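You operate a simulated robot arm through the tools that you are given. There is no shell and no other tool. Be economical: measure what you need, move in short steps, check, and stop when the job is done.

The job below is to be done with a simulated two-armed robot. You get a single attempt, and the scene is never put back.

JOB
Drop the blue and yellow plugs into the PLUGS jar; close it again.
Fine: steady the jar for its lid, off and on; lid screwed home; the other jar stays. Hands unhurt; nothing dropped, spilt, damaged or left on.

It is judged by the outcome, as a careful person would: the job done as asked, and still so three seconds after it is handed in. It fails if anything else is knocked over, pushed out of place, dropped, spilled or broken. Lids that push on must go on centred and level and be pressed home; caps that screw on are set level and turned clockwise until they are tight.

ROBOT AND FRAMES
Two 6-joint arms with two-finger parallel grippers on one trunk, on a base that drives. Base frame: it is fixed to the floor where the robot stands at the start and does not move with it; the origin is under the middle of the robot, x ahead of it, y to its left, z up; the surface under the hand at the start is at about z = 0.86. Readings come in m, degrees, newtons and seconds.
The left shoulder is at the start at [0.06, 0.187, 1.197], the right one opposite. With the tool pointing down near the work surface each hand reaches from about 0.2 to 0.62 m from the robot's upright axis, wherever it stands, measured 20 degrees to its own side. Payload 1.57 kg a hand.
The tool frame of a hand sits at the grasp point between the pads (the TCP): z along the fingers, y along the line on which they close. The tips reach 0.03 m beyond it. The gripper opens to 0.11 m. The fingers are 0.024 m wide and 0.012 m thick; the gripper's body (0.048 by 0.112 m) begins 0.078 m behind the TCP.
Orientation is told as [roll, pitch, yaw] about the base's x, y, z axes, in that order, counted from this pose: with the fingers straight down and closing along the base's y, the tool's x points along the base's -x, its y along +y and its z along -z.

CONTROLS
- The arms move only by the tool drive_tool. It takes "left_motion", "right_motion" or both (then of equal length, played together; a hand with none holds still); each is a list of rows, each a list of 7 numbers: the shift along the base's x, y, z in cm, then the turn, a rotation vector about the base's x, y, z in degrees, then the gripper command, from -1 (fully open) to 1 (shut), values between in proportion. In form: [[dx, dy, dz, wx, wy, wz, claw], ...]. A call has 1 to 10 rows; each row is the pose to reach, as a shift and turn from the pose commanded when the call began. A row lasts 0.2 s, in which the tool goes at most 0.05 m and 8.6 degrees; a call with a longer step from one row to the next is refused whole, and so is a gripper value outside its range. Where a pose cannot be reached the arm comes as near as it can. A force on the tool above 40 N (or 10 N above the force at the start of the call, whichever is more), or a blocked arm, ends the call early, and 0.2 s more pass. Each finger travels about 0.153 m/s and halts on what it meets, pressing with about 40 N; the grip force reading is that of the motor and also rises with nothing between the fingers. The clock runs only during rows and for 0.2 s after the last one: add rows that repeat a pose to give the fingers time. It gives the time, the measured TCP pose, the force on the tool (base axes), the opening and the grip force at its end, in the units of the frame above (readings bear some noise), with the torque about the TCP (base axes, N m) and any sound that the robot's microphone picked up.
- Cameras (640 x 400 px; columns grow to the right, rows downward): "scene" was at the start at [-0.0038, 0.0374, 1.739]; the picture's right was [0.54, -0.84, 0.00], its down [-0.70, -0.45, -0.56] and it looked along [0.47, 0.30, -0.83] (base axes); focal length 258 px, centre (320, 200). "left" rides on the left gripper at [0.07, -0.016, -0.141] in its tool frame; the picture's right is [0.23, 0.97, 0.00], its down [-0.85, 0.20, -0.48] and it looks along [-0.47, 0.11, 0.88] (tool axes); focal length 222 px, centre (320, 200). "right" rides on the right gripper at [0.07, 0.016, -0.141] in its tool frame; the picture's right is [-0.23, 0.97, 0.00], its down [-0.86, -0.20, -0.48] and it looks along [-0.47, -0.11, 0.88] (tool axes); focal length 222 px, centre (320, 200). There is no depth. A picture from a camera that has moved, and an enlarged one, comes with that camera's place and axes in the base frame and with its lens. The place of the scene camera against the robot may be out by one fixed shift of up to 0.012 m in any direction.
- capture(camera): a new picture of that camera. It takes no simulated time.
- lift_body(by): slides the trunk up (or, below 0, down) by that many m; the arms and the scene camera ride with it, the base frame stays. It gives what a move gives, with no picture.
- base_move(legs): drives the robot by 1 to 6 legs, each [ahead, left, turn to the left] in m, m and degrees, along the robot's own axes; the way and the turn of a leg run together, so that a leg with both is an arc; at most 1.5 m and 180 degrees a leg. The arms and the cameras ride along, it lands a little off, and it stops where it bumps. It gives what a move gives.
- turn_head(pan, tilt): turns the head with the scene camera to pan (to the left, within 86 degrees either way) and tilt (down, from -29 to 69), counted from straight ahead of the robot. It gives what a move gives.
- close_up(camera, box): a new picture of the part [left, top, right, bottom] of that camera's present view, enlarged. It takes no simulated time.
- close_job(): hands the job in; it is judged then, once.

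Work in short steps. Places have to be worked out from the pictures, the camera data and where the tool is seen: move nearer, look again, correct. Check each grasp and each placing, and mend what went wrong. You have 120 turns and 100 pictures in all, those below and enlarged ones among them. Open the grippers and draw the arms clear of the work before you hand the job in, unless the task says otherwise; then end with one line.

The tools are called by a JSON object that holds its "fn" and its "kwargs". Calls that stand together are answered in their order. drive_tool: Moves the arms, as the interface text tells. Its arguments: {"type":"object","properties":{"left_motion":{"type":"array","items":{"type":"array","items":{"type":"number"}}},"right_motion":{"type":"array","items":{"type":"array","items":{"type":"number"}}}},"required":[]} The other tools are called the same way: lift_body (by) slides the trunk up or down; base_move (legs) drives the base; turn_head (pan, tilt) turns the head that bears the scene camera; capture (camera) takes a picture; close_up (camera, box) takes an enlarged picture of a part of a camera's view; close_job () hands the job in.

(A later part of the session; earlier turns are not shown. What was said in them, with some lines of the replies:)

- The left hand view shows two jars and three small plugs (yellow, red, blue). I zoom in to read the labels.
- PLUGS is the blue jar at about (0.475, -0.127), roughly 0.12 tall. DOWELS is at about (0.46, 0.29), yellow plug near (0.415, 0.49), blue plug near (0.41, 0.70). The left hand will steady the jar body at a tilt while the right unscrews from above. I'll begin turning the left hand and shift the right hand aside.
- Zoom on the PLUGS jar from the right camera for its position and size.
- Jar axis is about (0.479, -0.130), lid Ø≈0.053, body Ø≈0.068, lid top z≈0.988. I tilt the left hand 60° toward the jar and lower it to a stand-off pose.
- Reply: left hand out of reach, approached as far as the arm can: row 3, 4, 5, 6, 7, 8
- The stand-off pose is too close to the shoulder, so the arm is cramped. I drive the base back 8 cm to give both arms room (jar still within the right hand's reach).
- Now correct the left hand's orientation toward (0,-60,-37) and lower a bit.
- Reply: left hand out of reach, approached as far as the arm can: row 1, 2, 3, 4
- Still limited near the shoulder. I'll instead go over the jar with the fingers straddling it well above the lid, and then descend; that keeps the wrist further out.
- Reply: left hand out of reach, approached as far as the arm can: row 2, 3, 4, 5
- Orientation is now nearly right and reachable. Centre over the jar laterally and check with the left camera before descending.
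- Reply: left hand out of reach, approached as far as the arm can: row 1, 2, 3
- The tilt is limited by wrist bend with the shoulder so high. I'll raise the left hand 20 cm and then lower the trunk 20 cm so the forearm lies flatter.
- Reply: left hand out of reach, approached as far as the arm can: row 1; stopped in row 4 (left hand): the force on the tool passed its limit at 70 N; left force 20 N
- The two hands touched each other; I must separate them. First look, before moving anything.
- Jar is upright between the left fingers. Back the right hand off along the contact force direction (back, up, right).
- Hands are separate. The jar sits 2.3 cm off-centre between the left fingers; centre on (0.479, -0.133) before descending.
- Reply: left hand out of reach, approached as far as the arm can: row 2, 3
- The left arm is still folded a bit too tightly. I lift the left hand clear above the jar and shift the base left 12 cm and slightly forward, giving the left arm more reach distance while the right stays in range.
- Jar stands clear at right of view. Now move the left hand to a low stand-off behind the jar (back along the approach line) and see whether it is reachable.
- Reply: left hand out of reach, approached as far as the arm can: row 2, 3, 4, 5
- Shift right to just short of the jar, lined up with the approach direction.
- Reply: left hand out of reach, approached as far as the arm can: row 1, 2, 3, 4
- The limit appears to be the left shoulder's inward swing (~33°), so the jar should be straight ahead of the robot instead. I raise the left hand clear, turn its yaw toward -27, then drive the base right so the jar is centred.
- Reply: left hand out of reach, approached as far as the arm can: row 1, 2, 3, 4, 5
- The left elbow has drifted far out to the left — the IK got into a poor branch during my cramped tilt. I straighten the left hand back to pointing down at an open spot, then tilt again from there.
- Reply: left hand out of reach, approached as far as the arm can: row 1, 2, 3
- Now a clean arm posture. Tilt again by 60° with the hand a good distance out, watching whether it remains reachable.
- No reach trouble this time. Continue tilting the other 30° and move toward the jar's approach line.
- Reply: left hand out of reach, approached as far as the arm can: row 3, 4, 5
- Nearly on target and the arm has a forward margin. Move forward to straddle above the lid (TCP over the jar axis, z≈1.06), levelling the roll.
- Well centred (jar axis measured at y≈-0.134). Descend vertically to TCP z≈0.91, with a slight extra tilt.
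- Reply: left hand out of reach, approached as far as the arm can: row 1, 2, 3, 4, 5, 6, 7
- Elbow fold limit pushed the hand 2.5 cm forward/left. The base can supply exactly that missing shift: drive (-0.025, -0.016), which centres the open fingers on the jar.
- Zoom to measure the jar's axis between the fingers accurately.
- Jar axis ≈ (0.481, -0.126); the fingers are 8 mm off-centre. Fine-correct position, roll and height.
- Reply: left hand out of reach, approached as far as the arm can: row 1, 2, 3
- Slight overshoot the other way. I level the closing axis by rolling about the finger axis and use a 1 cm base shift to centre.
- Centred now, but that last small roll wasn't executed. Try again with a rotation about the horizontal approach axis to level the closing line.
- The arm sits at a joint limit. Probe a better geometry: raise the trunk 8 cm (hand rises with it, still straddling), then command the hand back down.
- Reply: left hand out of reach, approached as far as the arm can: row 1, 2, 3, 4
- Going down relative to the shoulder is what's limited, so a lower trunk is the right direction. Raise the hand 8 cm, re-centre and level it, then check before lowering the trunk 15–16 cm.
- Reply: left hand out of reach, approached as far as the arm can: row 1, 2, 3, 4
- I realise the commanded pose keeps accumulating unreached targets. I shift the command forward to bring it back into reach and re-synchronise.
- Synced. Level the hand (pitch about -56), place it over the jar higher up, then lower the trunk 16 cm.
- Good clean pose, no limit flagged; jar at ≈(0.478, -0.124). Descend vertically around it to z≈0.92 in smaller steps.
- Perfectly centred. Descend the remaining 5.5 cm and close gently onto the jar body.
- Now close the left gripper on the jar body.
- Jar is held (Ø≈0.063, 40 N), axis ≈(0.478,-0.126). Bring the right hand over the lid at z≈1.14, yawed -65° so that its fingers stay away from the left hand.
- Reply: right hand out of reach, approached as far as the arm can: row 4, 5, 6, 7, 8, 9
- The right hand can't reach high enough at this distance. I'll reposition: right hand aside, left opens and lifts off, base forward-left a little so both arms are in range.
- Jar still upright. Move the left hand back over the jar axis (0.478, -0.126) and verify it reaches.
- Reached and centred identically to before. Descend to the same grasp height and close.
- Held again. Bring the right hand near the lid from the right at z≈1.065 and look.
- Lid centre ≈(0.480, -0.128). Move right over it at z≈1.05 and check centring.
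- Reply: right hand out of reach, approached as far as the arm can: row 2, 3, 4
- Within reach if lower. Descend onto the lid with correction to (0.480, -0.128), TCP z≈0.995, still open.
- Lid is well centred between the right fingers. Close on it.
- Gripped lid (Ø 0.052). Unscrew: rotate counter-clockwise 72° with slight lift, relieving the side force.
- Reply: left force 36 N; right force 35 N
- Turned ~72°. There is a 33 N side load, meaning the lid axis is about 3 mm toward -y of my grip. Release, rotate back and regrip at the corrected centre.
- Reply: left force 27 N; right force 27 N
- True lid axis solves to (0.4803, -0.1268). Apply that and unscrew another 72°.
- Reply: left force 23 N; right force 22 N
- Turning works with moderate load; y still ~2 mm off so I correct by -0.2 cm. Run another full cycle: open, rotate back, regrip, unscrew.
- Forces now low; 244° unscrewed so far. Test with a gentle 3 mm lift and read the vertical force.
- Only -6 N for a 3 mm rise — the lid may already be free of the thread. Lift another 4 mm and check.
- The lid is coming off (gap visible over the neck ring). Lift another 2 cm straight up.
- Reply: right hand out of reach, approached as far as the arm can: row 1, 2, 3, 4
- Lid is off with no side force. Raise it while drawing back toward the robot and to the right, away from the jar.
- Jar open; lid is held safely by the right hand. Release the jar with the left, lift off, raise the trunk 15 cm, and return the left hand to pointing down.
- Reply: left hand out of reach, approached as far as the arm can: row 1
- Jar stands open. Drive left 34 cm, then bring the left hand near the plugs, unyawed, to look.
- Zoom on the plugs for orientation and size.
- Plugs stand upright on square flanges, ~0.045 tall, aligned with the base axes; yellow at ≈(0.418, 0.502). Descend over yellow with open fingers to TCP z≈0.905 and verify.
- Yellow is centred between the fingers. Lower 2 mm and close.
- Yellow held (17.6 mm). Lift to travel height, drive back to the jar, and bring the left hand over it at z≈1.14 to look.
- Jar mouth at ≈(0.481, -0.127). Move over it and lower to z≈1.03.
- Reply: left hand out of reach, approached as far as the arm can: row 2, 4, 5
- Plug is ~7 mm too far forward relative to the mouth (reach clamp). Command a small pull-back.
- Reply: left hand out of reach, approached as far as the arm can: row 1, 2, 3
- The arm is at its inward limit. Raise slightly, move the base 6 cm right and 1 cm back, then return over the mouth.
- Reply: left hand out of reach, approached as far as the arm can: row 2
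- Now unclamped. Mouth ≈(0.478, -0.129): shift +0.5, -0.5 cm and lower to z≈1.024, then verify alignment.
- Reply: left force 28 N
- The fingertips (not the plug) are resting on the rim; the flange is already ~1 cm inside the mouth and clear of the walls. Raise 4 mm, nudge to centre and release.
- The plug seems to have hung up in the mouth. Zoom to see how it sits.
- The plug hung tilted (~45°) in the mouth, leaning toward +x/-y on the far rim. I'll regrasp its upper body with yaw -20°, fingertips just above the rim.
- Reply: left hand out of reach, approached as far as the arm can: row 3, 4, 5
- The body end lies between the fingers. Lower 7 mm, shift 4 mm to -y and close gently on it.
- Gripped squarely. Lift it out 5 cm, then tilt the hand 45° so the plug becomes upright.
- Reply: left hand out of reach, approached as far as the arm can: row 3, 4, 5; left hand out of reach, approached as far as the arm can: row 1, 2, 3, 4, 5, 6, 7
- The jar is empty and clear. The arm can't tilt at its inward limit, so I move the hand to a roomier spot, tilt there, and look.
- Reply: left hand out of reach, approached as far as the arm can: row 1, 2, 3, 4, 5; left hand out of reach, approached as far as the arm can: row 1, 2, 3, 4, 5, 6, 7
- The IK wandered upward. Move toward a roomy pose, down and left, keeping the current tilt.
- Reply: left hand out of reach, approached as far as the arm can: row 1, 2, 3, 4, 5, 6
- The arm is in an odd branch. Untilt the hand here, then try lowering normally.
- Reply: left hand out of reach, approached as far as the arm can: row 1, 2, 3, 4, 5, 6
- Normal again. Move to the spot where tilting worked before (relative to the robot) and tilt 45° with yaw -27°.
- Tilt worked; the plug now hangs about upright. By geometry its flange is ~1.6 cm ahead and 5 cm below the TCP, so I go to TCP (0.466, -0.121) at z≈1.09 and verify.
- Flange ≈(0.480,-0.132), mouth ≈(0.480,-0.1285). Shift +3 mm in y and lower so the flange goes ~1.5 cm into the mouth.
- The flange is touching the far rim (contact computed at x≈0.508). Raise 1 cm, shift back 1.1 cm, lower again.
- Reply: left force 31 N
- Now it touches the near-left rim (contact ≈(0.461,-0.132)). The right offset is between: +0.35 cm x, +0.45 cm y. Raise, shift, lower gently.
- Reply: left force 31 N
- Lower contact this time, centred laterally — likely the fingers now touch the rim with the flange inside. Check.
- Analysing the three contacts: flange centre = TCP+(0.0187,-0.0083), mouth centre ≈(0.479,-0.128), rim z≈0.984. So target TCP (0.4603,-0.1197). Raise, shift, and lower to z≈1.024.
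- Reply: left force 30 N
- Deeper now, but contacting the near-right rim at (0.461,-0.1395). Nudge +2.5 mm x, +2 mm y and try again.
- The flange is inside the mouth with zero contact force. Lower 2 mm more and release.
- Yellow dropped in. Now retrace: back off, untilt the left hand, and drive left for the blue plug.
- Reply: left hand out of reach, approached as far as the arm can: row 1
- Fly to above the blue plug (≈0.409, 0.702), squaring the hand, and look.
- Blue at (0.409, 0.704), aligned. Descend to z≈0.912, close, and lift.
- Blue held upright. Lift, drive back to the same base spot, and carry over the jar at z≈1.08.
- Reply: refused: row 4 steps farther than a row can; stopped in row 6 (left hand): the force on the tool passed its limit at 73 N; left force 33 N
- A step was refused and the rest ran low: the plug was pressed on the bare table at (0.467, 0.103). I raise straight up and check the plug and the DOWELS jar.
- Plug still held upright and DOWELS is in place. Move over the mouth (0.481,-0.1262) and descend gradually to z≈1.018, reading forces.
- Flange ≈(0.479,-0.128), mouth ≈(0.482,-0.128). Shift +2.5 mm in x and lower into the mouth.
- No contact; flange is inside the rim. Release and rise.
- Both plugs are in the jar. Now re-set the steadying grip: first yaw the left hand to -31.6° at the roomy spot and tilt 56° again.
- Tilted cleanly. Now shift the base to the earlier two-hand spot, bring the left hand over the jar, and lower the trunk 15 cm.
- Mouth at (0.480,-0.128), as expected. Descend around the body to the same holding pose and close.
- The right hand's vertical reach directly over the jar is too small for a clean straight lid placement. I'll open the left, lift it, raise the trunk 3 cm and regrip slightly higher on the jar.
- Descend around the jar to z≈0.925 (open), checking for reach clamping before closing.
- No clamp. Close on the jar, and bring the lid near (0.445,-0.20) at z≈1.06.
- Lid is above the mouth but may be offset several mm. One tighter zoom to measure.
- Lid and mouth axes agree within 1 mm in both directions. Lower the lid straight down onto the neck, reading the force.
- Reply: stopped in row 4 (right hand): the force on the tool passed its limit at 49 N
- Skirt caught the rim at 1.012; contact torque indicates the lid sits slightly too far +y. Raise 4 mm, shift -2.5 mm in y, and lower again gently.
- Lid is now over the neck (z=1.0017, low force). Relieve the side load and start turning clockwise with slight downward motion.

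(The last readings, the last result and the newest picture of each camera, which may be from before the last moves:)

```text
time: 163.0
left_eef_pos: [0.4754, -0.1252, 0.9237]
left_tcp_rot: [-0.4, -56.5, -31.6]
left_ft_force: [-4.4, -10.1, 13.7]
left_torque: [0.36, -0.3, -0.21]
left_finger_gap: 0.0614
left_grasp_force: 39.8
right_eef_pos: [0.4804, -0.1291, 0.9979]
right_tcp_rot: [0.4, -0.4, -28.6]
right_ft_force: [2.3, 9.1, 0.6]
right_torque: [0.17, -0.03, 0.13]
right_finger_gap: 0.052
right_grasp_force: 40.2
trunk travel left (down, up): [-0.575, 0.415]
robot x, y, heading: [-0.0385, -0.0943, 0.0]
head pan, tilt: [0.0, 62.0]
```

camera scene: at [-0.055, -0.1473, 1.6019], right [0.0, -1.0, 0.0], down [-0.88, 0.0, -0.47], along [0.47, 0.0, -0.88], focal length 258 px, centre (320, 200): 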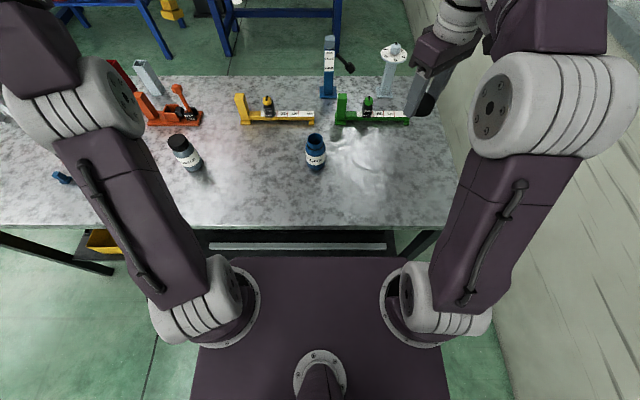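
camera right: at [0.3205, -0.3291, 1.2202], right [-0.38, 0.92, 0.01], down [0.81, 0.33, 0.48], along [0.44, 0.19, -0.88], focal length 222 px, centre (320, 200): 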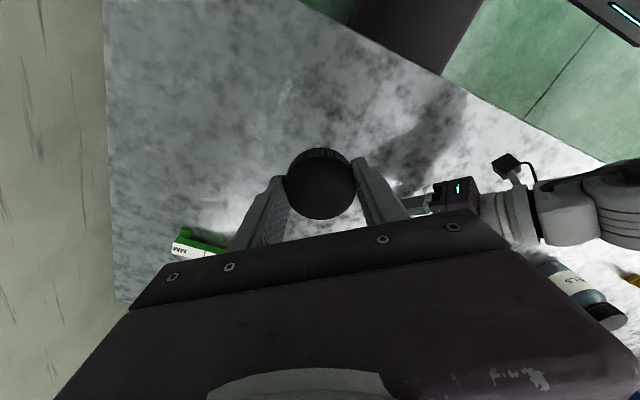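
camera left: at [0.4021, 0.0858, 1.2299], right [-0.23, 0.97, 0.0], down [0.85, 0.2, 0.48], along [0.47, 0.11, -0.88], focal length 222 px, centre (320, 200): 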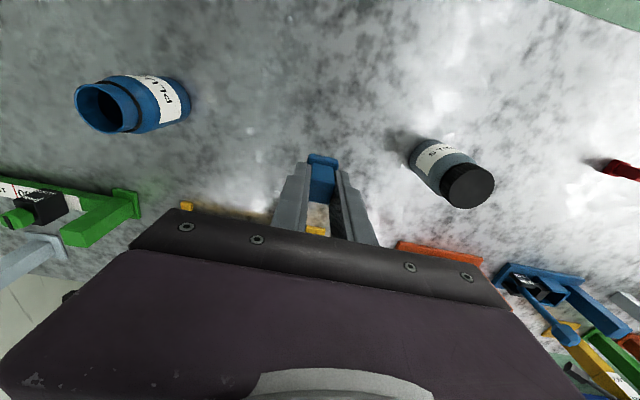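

Threading in (z 0.998, low forces, small resisting torque). Continue clockwise, then regrip and turn another ~100°.

{"fn": "drive_tool", "kwargs": {"right_motion": [[0, 0.08, -0.02, 0, 0, -8, 0.3], [0, 0.08, -0.04, 0, 0, -16, 0.3], [0, 0.08, -0.06, 0, 0, -24, 0.3], [0, 0.08, -0.08, 0, 0, -32, 0.3], [0, 0.08, -0.08, 0, 0, -32, 0], [0, 0.08, -0.08, 0, 0, -32, -0.4], [0, 0.08, -0.08, 0, 0, -23.5, -0.4], [0, 0.08, -0.08, 0, 0, -15, -0.4], [0, 0.08, -0.08, 0, 0, -6.5, -0.4], [0, 0.08, -0.08, 0, 0, 2, -0.4]]}}

{"fn": "drive_tool", "kwargs": {"right_motion": [[0, 0, 0, 0, 0, 8.5, -0.4], [0, 0, 0, 0, 0, 17, -0.4], [0, 0, 0, 0, 0, 25.5, -0.4], [0, 0, 0, 0, 0, 34, -0.4], [0, 0, 0, 0, 0, 42.5, -0.4], [0, 0, 0, 0, 0, 51, -0.4], [0, 0, 0, 0, 0, 59.5, -0.4], [0, 0, 0, 0, 0, 68, -0.4], [0, 0, 0, 0, 0, 68, -0.1], [0, 0, 0, 0, 0, 68, 0.3]]}}

{"fn": "drive_tool", "kwargs": {"right_motion": [[0, 0, 0, 0, 0, 0, 0.3], [0, 0, 0, 0, 0, 0, 0.3], [0, 0, 0, 0, 0, -8.5, 0.3], [0, 0, -0.01, 0, 0, -17, 0.3], [0, 0, -0.02, 0, 0, -25.5, 0.3], [0, 0, -0.03, 0, 0, -34, 0.3], [0, 0, -0.04, 0, 0, -42.5, 0.3], [0, 0, -0.05, 0, 0, -51, 0.3], [0, 0, -0.06, 0, 0, -59.5, 0.3], [0, 0, -0.07, 0, 0, -68, 0.3]]}}

{"fn": "drive_tool", "kwargs": {"right_motion": [[0, 0, -0.01, 0, 0, -8.5, 0.3], [0, 0, -0.02, 0, 0, -17, 0.3], [0, 0, -0.03, 0, 0, -25.5, 0.3], [0, 0, -0.04, 0, 0, -34, 0.3]]}}

```text
time: 165.2
left_eef_pos: [0.4754, -0.1232, 0.9239]
left_tcp_rot: [-0.6, -56.5, -31.5]
left_ft_force: [2.2, 3.3, 14.5]
left_torque: [0.15, 0.09, -0.04]
left_finger_gap: 0.0613
left_grasp_force: 40.5
right_eef_pos: [0.4802, -0.1288, 0.9964]
right_tcp_rot: [0.3, -0.3, -26.3]
right_ft_force: [-0.7, 0.0, -0.6]
right_torque: [0.0, 0.06, -0.01]
right_finger_gap: 0.077
right_grasp_force: 0.0
trunk travel left (down, up): [-0.575, 0.415]
robot x, y, heading: [-0.037, -0.0926, 0.2]
head pan, tilt: [0.0, 62.0]
```

```text
time: 166.9
left_eef_pos: [0.473, -0.126, 0.9245]
left_tcp_rot: [0.0, -56.6, -32.7]
left_ft_force: [-6.4, 0.8, 5.5]
left_torque: [0.26, -0.27, 0.24]
left_finger_gap: 0.061
left_grasp_force: 39.7
right_eef_pos: [0.4859, -0.1264, 0.996]
right_tcp_rot: [0.2, -1.3, 33.7]
right_ft_force: [4.4, 2.2, 1.4]
right_torque: [0.01, 0.13, -0.31]
right_finger_gap: 0.0763
right_grasp_force: 0.0
trunk travel left (down, up): [-0.575, 0.415]
robot x, y, heading: [-0.036, -0.0928, 0.1]
head pan, tilt: [0.0, 62.0]
stopped in row 8 (left hand): the force on the tool passed its limit at 50 N (the readings are from after the stop); the commanded pose is now the measured one
```

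```text
time: 168.9
left_eef_pos: [0.473, -0.1261, 0.9245]
left_tcp_rot: [-0.3, -56.5, -32.2]
left_ft_force: [-1.0, 2.1, 3.0]
left_torque: [-0.22, 0.52, 0.04]
left_finger_gap: 0.0615
left_grasp_force: 40.1
right_eef_pos: [0.4853, -0.1303, 0.9946]
right_tcp_rot: [-0.4, -1.5, -23.0]
right_ft_force: [-2.0, -2.5, 2.0]
right_torque: [0.16, -0.22, -0.02]
right_finger_gap: 0.0518
right_grasp_force: 39.8
trunk travel left (down, up): [-0.575, 0.415]
robot x, y, heading: [-0.0412, -0.093, -0.1]
head pan, tilt: [0.0, 62.0]
stopped in row 9 (left hand): the force on the tool passed its limit at 40 N (the readings are from after the stop); the commanded pose is now the measured one
```

```text
time: 169.9
left_eef_pos: [0.4747, -0.1247, 0.9236]
left_tcp_rot: [-0.3, -56.3, -32.0]
left_ft_force: [16.5, 16.9, -0.7]
left_torque: [-1.14, 1.25, 0.14]
left_finger_gap: 0.0618
left_grasp_force: 39.9
right_eef_pos: [0.4845, -0.1325, 0.9933]
right_tcp_rot: [-0.5, -1.5, -57.0]
right_ft_force: [-15.5, -18.3, 6.1]
right_torque: [-0.2, -0.12, 0.13]
right_finger_gap: 0.0521
right_grasp_force: 39.9
trunk travel left (down, up): [-0.575, 0.415]
robot x, y, heading: [-0.037, -0.0918, 0.1]
head pan, tilt: [0.0, 62.0]
```

While rotating back at yaw ≈+35° an open finger brushed the left hand and the command was reset off-centre. I release, re-centre and re-level the right hand over the lid axis, rotate back only to ≈+18° with a smaller opening, and regrip.

{"fn": "drive_tool", "kwargs": {"right_motion": [[-0.15, -0.15, 0, 0, 0, 0, 0.1], [-0.15, -0.15, 0, 0, 0, 0, -0.25], [-0.35, 0, 0.1, 1, 0.2, 0, -0.25], [-0.5, 0.2, 0.13, 1.5, 0.4, 0, -0.25], [-0.5, 0.2, 0.13, 1.5, 0.4, 0, -0.25]]}}

{"fn": "drive_tool", "kwargs": {"right_motion": [[0, 0, 0, 0, 0, 8.3, -0.25], [0, 0, 0, 0, 0, 16.6, -0.25], [0, 0, 0, 0, 0, 25, -0.25], [0, 0, 0, 0, 0, 33.3, -0.25], [0, 0, 0, 0, 0, 41.6, -0.25], [0, 0, 0, 0, 0, 50, -0.25], [0, 0, 0, 0, 0, 58.3, -0.25], [0, 0, 0, 0, 0, 66.6, -0.25], [0, 0, 0, 0, 0, 75, -0.25]]}}

{"fn": "close_up", "kwargs": {"camera": "scene", "box": [290, 75, 370, 145]}}

```text
time: 171.1
left_eef_pos: [0.4742, -0.1267, 0.9235]
left_tcp_rot: [-0.2, -56.3, -32.3]
left_ft_force: [-1.6, -2.3, 2.2]
left_torque: [-0.01, 0.05, 0.01]
left_finger_gap: 0.0612
left_grasp_force: 40.1
right_eef_pos: [0.4803, -0.1289, 0.9957]
right_tcp_rot: [0.1, 0.0, -57.1]
right_ft_force: [-0.7, 0.3, 0.3]
right_torque: [-0.01, 0.02, 0.04]
right_finger_gap: 0.0685
right_grasp_force: 0.1
trunk travel left (down, up): [-0.575, 0.415]
robot x, y, heading: [-0.0389, -0.0935, -0.1]
head pan, tilt: [0.0, 62.0]
```

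```text
time: 173.1
left_eef_pos: [0.474, -0.1257, 0.9228]
left_tcp_rot: [-0.1, -56.5, -32.4]
left_ft_force: [-0.4, -1.1, 0.8]
left_torque: [0.03, 0.05, 0.01]
left_finger_gap: 0.0612
left_grasp_force: 40.1
right_eef_pos: [0.4815, -0.129, 0.9958]
right_tcp_rot: [0.1, 0.0, 18.2]
right_ft_force: [0.0, -0.1, 0.6]
right_torque: [-0.02, -0.02, 0.0]
right_finger_gap: 0.0686
right_grasp_force: 0.1
trunk travel left (down, up): [-0.575, 0.415]
robot x, y, heading: [-0.0399, -0.0931, -0.0]
head pan, tilt: [0.0, 62.0]
```

```text
5.71 times, centred on (330, 110) of scene
camera zoom: at [-0.038, -0.093, 1.4819], right [0.0, -1.0, 0.0], down [-0.88, 0.0, -0.47], along [0.47, 0.0, -0.88], focal length 1476 px, centre (263, 714)
```

zoom: 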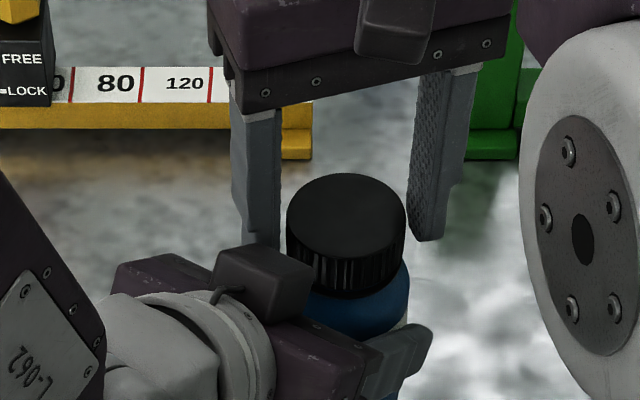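

Lid sits level and low on the neck, well between the fingers. Close and turn clockwise again, watching torque.

{"fn": "drive_tool", "kwargs": {"right_motion": [[0, 0, 0, 0, 0, 0, 0], [0, 0, 0, 0, 0, 0, 0.3], [0, 0, 0, 0, 0, 0, 0.3], [0, 0, 0, 0, 0, -8, 0.3], [0, 0, 0, 0, 0, -16, 0.3], [0, 0, 0, 0, 0, -24, 0.3], [0, 0, -0.01, 0, 0, -32, 0.3], [0, 0, -0.02, 0, 0, -40, 0.3], [0, 0, -0.03, 0, 0, -48, 0.3]]}}

{"fn": "drive_tool", "kwargs": {"right_motion": [[0, 0, -0.01, 0, 0, -8, 0.3], [0, 0, -0.02, 0, 0, -16, 0.3], [0, 0, -0.02, 0, 0, -24, 0.3], [0, 0, -0.02, 0, 0, -30, 0.3]]}}

```text
time: 175.1
left_eef_pos: [0.4738, -0.1253, 0.9238]
left_tcp_rot: [-0.2, -56.3, -32.2]
left_ft_force: [-7.3, 11.2, 5.5]
left_torque: [-0.7, -0.08, 0.01]
left_finger_gap: 0.0614
left_grasp_force: 39.8
right_eef_pos: [0.4814, -0.1294, 0.9952]
right_tcp_rot: [0.2, 0.0, -30.2]
right_ft_force: [7.9, -11.3, -3.0]
right_torque: [-0.01, -0.57, 0.03]
right_finger_gap: 0.0523
right_grasp_force: 39.8
trunk travel left (down, up): [-0.575, 0.415]
robot x, y, heading: [-0.0415, -0.0912, 0.2]
head pan, tilt: [0.0, 62.0]
```

```text
time: 176.1
left_eef_pos: [0.4745, -0.1254, 0.9244]
left_tcp_rot: [-0.2, -56.3, -32.2]
left_ft_force: [-6.6, 13.1, 5.3]
left_torque: [-0.91, 0.15, 0.1]
left_finger_gap: 0.0615
left_grasp_force: 39.7
right_eef_pos: [0.4815, -0.1288, 0.9954]
right_tcp_rot: [0.0, 0.0, -60.1]
right_ft_force: [6.5, -14.0, -3.3]
right_torque: [-0.04, -0.64, 0.01]
right_finger_gap: 0.052
right_grasp_force: 39.5
trunk travel left (down, up): [-0.575, 0.415]
robot x, y, heading: [-0.0372, -0.0939, 0.1]
head pan, tilt: [0.0, 62.0]
```

No tightening torque yet. Another cycle: open, back to +18°, regrip, clockwise 78°.

{"fn": "drive_tool", "kwargs": {"right_motion": [[0.05, -0.1, 0, 0, 0, 0, 0], [0.05, -0.1, 0, 0, 0, 0, -0.25], [0.05, -0.1, 0, 0, 0, 8.5, -0.25], [0.05, -0.1, 0, 0, 0, 17, -0.25], [0.05, -0.1, 0, 0, 0, 25.5, -0.25], [0.05, -0.1, 0, 0, 0, 34, -0.25], [0.05, -0.1, 0, 0, 0, 42.5, -0.25], [0.05, -0.1, 0, 0, 0, 51, -0.25], [0.05, -0.1, 0, 0, 0, 59.5, -0.25], [0.05, -0.1, 0, 0, 0, 68, -0.25]]}}

{"fn": "drive_tool", "kwargs": {"right_motion": [[0, 0, 0, 0, 0, 8.5, -0.25], [0, 0, 0, 0, 0, 8.5, 0], [0, 0, 0, 0, 0, 8.5, 0.3], [0, 0, 0, 0, 0, 8.5, 0.3], [0, 0, 0, 0, 0, 0, 0.3], [0, 0, 0, 0, 0, -8.5, 0.3], [0, 0, 0, 0, 0, -17, 0.3], [0, 0, 0, 0, 0, -25.5, 0.3], [0, 0, 0, 0, 0, -34, 0.3]]}}

{"fn": "drive_tool", "kwargs": {"right_motion": [[0, 0, 0, 0, 0, -8.5, 0.3], [0, 0, -0.01, 0, 0, -17, 0.3], [0, 0, -0.02, 0, 0, -25.5, 0.3], [0, 0, -0.02, 0, 0, -34, 0.3]]}}

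```text
time: 178.3
left_eef_pos: [0.4741, -0.1262, 0.9229]
left_tcp_rot: [-0.1, -56.4, -32.3]
left_ft_force: [-0.4, -1.4, 1.8]
left_torque: [-0.02, 0.01, 0.01]
left_finger_gap: 0.0614
left_grasp_force: 39.7
right_eef_pos: [0.4815, -0.1294, 0.9947]
right_tcp_rot: [0.1, 0.0, 8.2]
right_ft_force: [0.5, -0.1, 0.0]
right_torque: [-0.01, 0.0, 0.01]
right_finger_gap: 0.0688
right_grasp_force: 0.1
trunk travel left (down, up): [-0.575, 0.415]
robot x, y, heading: [-0.0381, -0.0925, 0.2]
head pan, tilt: [0.0, 62.0]
```

```text
time: 180.3
left_eef_pos: [0.4746, -0.1268, 0.9233]
left_tcp_rot: [-0.2, -56.3, -32.3]
left_ft_force: [-1.2, 4.5, 3.3]
left_torque: [-0.17, 0.07, -1.5]
left_finger_gap: 0.0614
left_grasp_force: 40.0
right_eef_pos: [0.4807, -0.1305, 0.9955]
right_tcp_rot: [0.1, 0.1, -26.0]
right_ft_force: [0.5, -4.4, -1.8]
right_torque: [-0.18, -0.05, 1.58]
right_finger_gap: 0.0521
right_grasp_force: 40.0
trunk travel left (down, up): [-0.575, 0.415]
robot x, y, heading: [-0.0378, -0.0943, -0.0]
head pan, tilt: [0.0, 62.0]
```

```text
time: 181.3
left_eef_pos: [0.4753, -0.1245, 0.9246]
left_tcp_rot: [-0.4, -56.3, -32.1]
left_ft_force: [11.9, 7.2, -0.1]
left_torque: [-0.54, 0.73, -1.12]
left_finger_gap: 0.0615
left_grasp_force: 39.8
right_eef_pos: [0.4806, -0.1295, 0.9947]
right_tcp_rot: [-0.1, 0.1, -60.0]
right_ft_force: [-12.3, -8.4, -0.3]
right_torque: [-0.06, 0.14, 1.19]
right_finger_gap: 0.0524
right_grasp_force: 40.2
trunk travel left (down, up): [-0.575, 0.415]
robot x, y, heading: [-0.0412, -0.0885, -0.0]
head pan, tilt: [0.0, 62.0]
```

Torque rose to 1.6 N·m and then slipped at the grip: the lid is tight. Release it with the right hand, rise and retreat.

{"fn": "drive_tool", "kwargs": {"right_motion": [[0, 0, 0, 0, 0, 0, 0], [0, 0, 0, 0, 0, 0, -0.3], [0, 0, 0, 0, 0, 0, -0.4], [0, 0, 1.5, 0, 0, 0, -0.4], [0, 0, 3.3, 0, 0, 0, -0.4], [-1.5, -2, 5, 0, 0, 0, -0.4], [-3.5, -6, 6, 0, 0, 0, -0.4], [-5.5, -10, 7, 0, 0, 0, -0.4], [-7, -14.5, 7, 0, 0, 0, -0.4], [-8, -18.5, 7, 0, 0, 0, -0.4]]}}

{"fn": "close_up", "kwargs": {"camera": "scene", "box": [290, 75, 370, 145]}}

```text
time: 183.5
left_eef_pos: [0.4755, -0.1261, 0.9232]
left_tcp_rot: [-0.1, -56.3, -32.3]
left_ft_force: [0.8, 0.0, -1.1]
left_torque: [0.0, 0.02, 0.03]
left_finger_gap: 0.0614
left_grasp_force: 40.1
right_eef_pos: [0.4006, -0.3149, 1.0643]
right_tcp_rot: [0.2, 0.1, -60.0]
right_ft_force: [-0.2, -0.1, 0.1]
right_torque: [0.02, 0.01, 0.01]
right_finger_gap: 0.0771
right_grasp_force: 0.1
trunk travel left (down, up): [-0.575, 0.415]
robot x, y, heading: [-0.0407, -0.0921, -0.1]
head pan, tilt: [0.0, 62.0]
```

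```text
5.71 times, centred on (330, 110) of scene
camera zoom: at [-0.0378, -0.094, 1.4819], right [0.0, -1.0, 0.0], down [-0.88, 0.0, -0.47], along [0.47, 0.0, -0.88], focal length 1476 px, centre (263, 714)
```

zoom: 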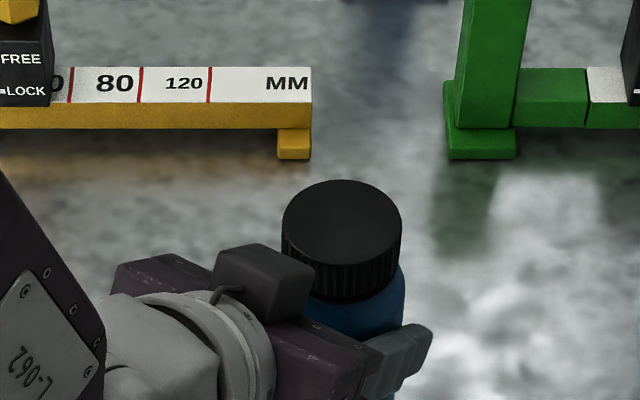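

Lid is level and home. Release the jar with the left hand, lift straight off, and draw clear.

{"fn": "drive_tool", "kwargs": {"left_motion": [[0, 0, 0, 0, 0, 0, 0], [0, 0, 0, 0, 0, 0, -0.4], [0, 0, 0, 0, 0, 0, -0.8], [0, 0, 0, 0, 0, 0, -1], [0.3, -0.2, 3.5, 0, 0, 0, -1], [0.3, -0.2, 7.5, 0, 0, 0, -1], [0.3, -0.2, 11.5, 0, 0, 0, -1], [0.3, -0.2, 15.5, 0, 0, 0, -1], [-0.5, 3, 17.5, 0, 0, 0, -1], [-1.5, 7, 18, 0, 0, 0, -1]]}}

{"fn": "capture", "kwargs": {"camera": "scene"}}

```text
time: 185.7
left_eef_pos: [0.4581, -0.0547, 1.1044]
left_tcp_rot: [-0.3, -56.4, -32.2]
left_ft_force: [0.2, -0.2, 0.5]
left_torque: [-0.01, -0.01, -0.01]
left_finger_gap: 0.1098
left_grasp_force: 0.0
right_eef_pos: [0.401, -0.3132, 1.0638]
right_tcp_rot: [0.1, 0.0, -60.0]
right_ft_force: [-0.4, -0.3, 0.6]
right_torque: [-0.01, -0.04, -0.01]
right_finger_gap: 0.077
right_grasp_force: 0.2
trunk travel left (down, up): [-0.575, 0.415]
robot x, y, heading: [-0.0386, -0.087, 0.1]
head pan, tilt: [0.0, 62.0]
```

```text
1 pictures are left
camera scene: at [-0.0385, -0.0918, 1.4819], right [0.0, -1.0, 0.0], down [-0.88, 0.0, -0.47], along [0.47, 0.0, -0.88], focal length 258 px, centre (320, 200)
```

scene: 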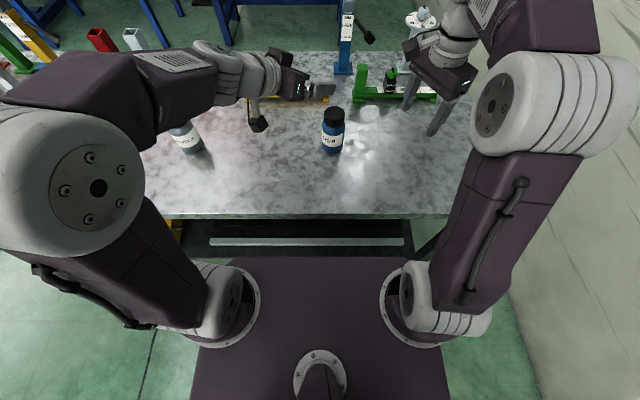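

Jar closed and upright, DOWELS in place. Raise the trunk 10 cm so both arms are well clear, then hand in.

{"fn": "lift_body", "kwargs": {"by": 0.1}}

{"fn": "capture", "kwargs": {"camera": "scene"}}

```text
time: 187.0
left_eef_pos: [0.4593, -0.0555, 1.2033]
left_tcp_rot: [-0.1, -56.3, -32.3]
left_ft_force: [0.8, 0.0, 0.9]
left_torque: [-0.02, 0.0, 0.0]
left_finger_gap: 0.1101
left_grasp_force: 0.1
right_eef_pos: [0.4015, -0.3142, 1.165]
right_tcp_rot: [0.1, 0.0, -60.0]
right_ft_force: [-0.1, -0.8, 0.2]
right_torque: [0.01, -0.01, 0.01]
right_finger_gap: 0.0769
right_grasp_force: 0.0
trunk travel left (down, up): [-0.675, 0.315]
robot x, y, heading: [-0.0365, -0.0936, -0.0]
head pan, tilt: [0.0, 62.0]
```

```text
0 pictures are left
camera scene: at [-0.0376, -0.0929, 1.5819], right [0.0, -1.0, 0.0], down [-0.88, 0.0, -0.47], along [0.47, 0.0, -0.88], focal length 258 px, centre (320, 200)
```

scene: 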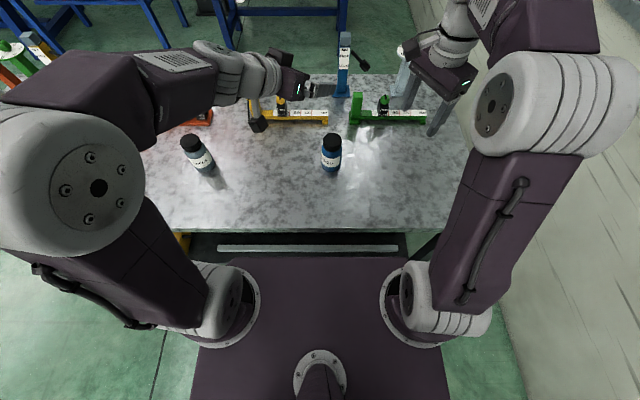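

Both jars stand upright, the PLUGS lid is on and tight, and the hands are open and clear. Handing in.

{"fn": "close_job", "kwargs": {}}

```text
The job is handed in.
```

The blue and yellow plugs are in the PLUGS jar and its lid is screwed on tight. The jar was held for both opening and closing, but moved a few millimetres. The hands bumped hard twice (about 70 N early on, 50 N while re-screwing), and the blue plug was pressed onto the table once at 73 N. I saw no damage, and DOWELS looked undisturbed.
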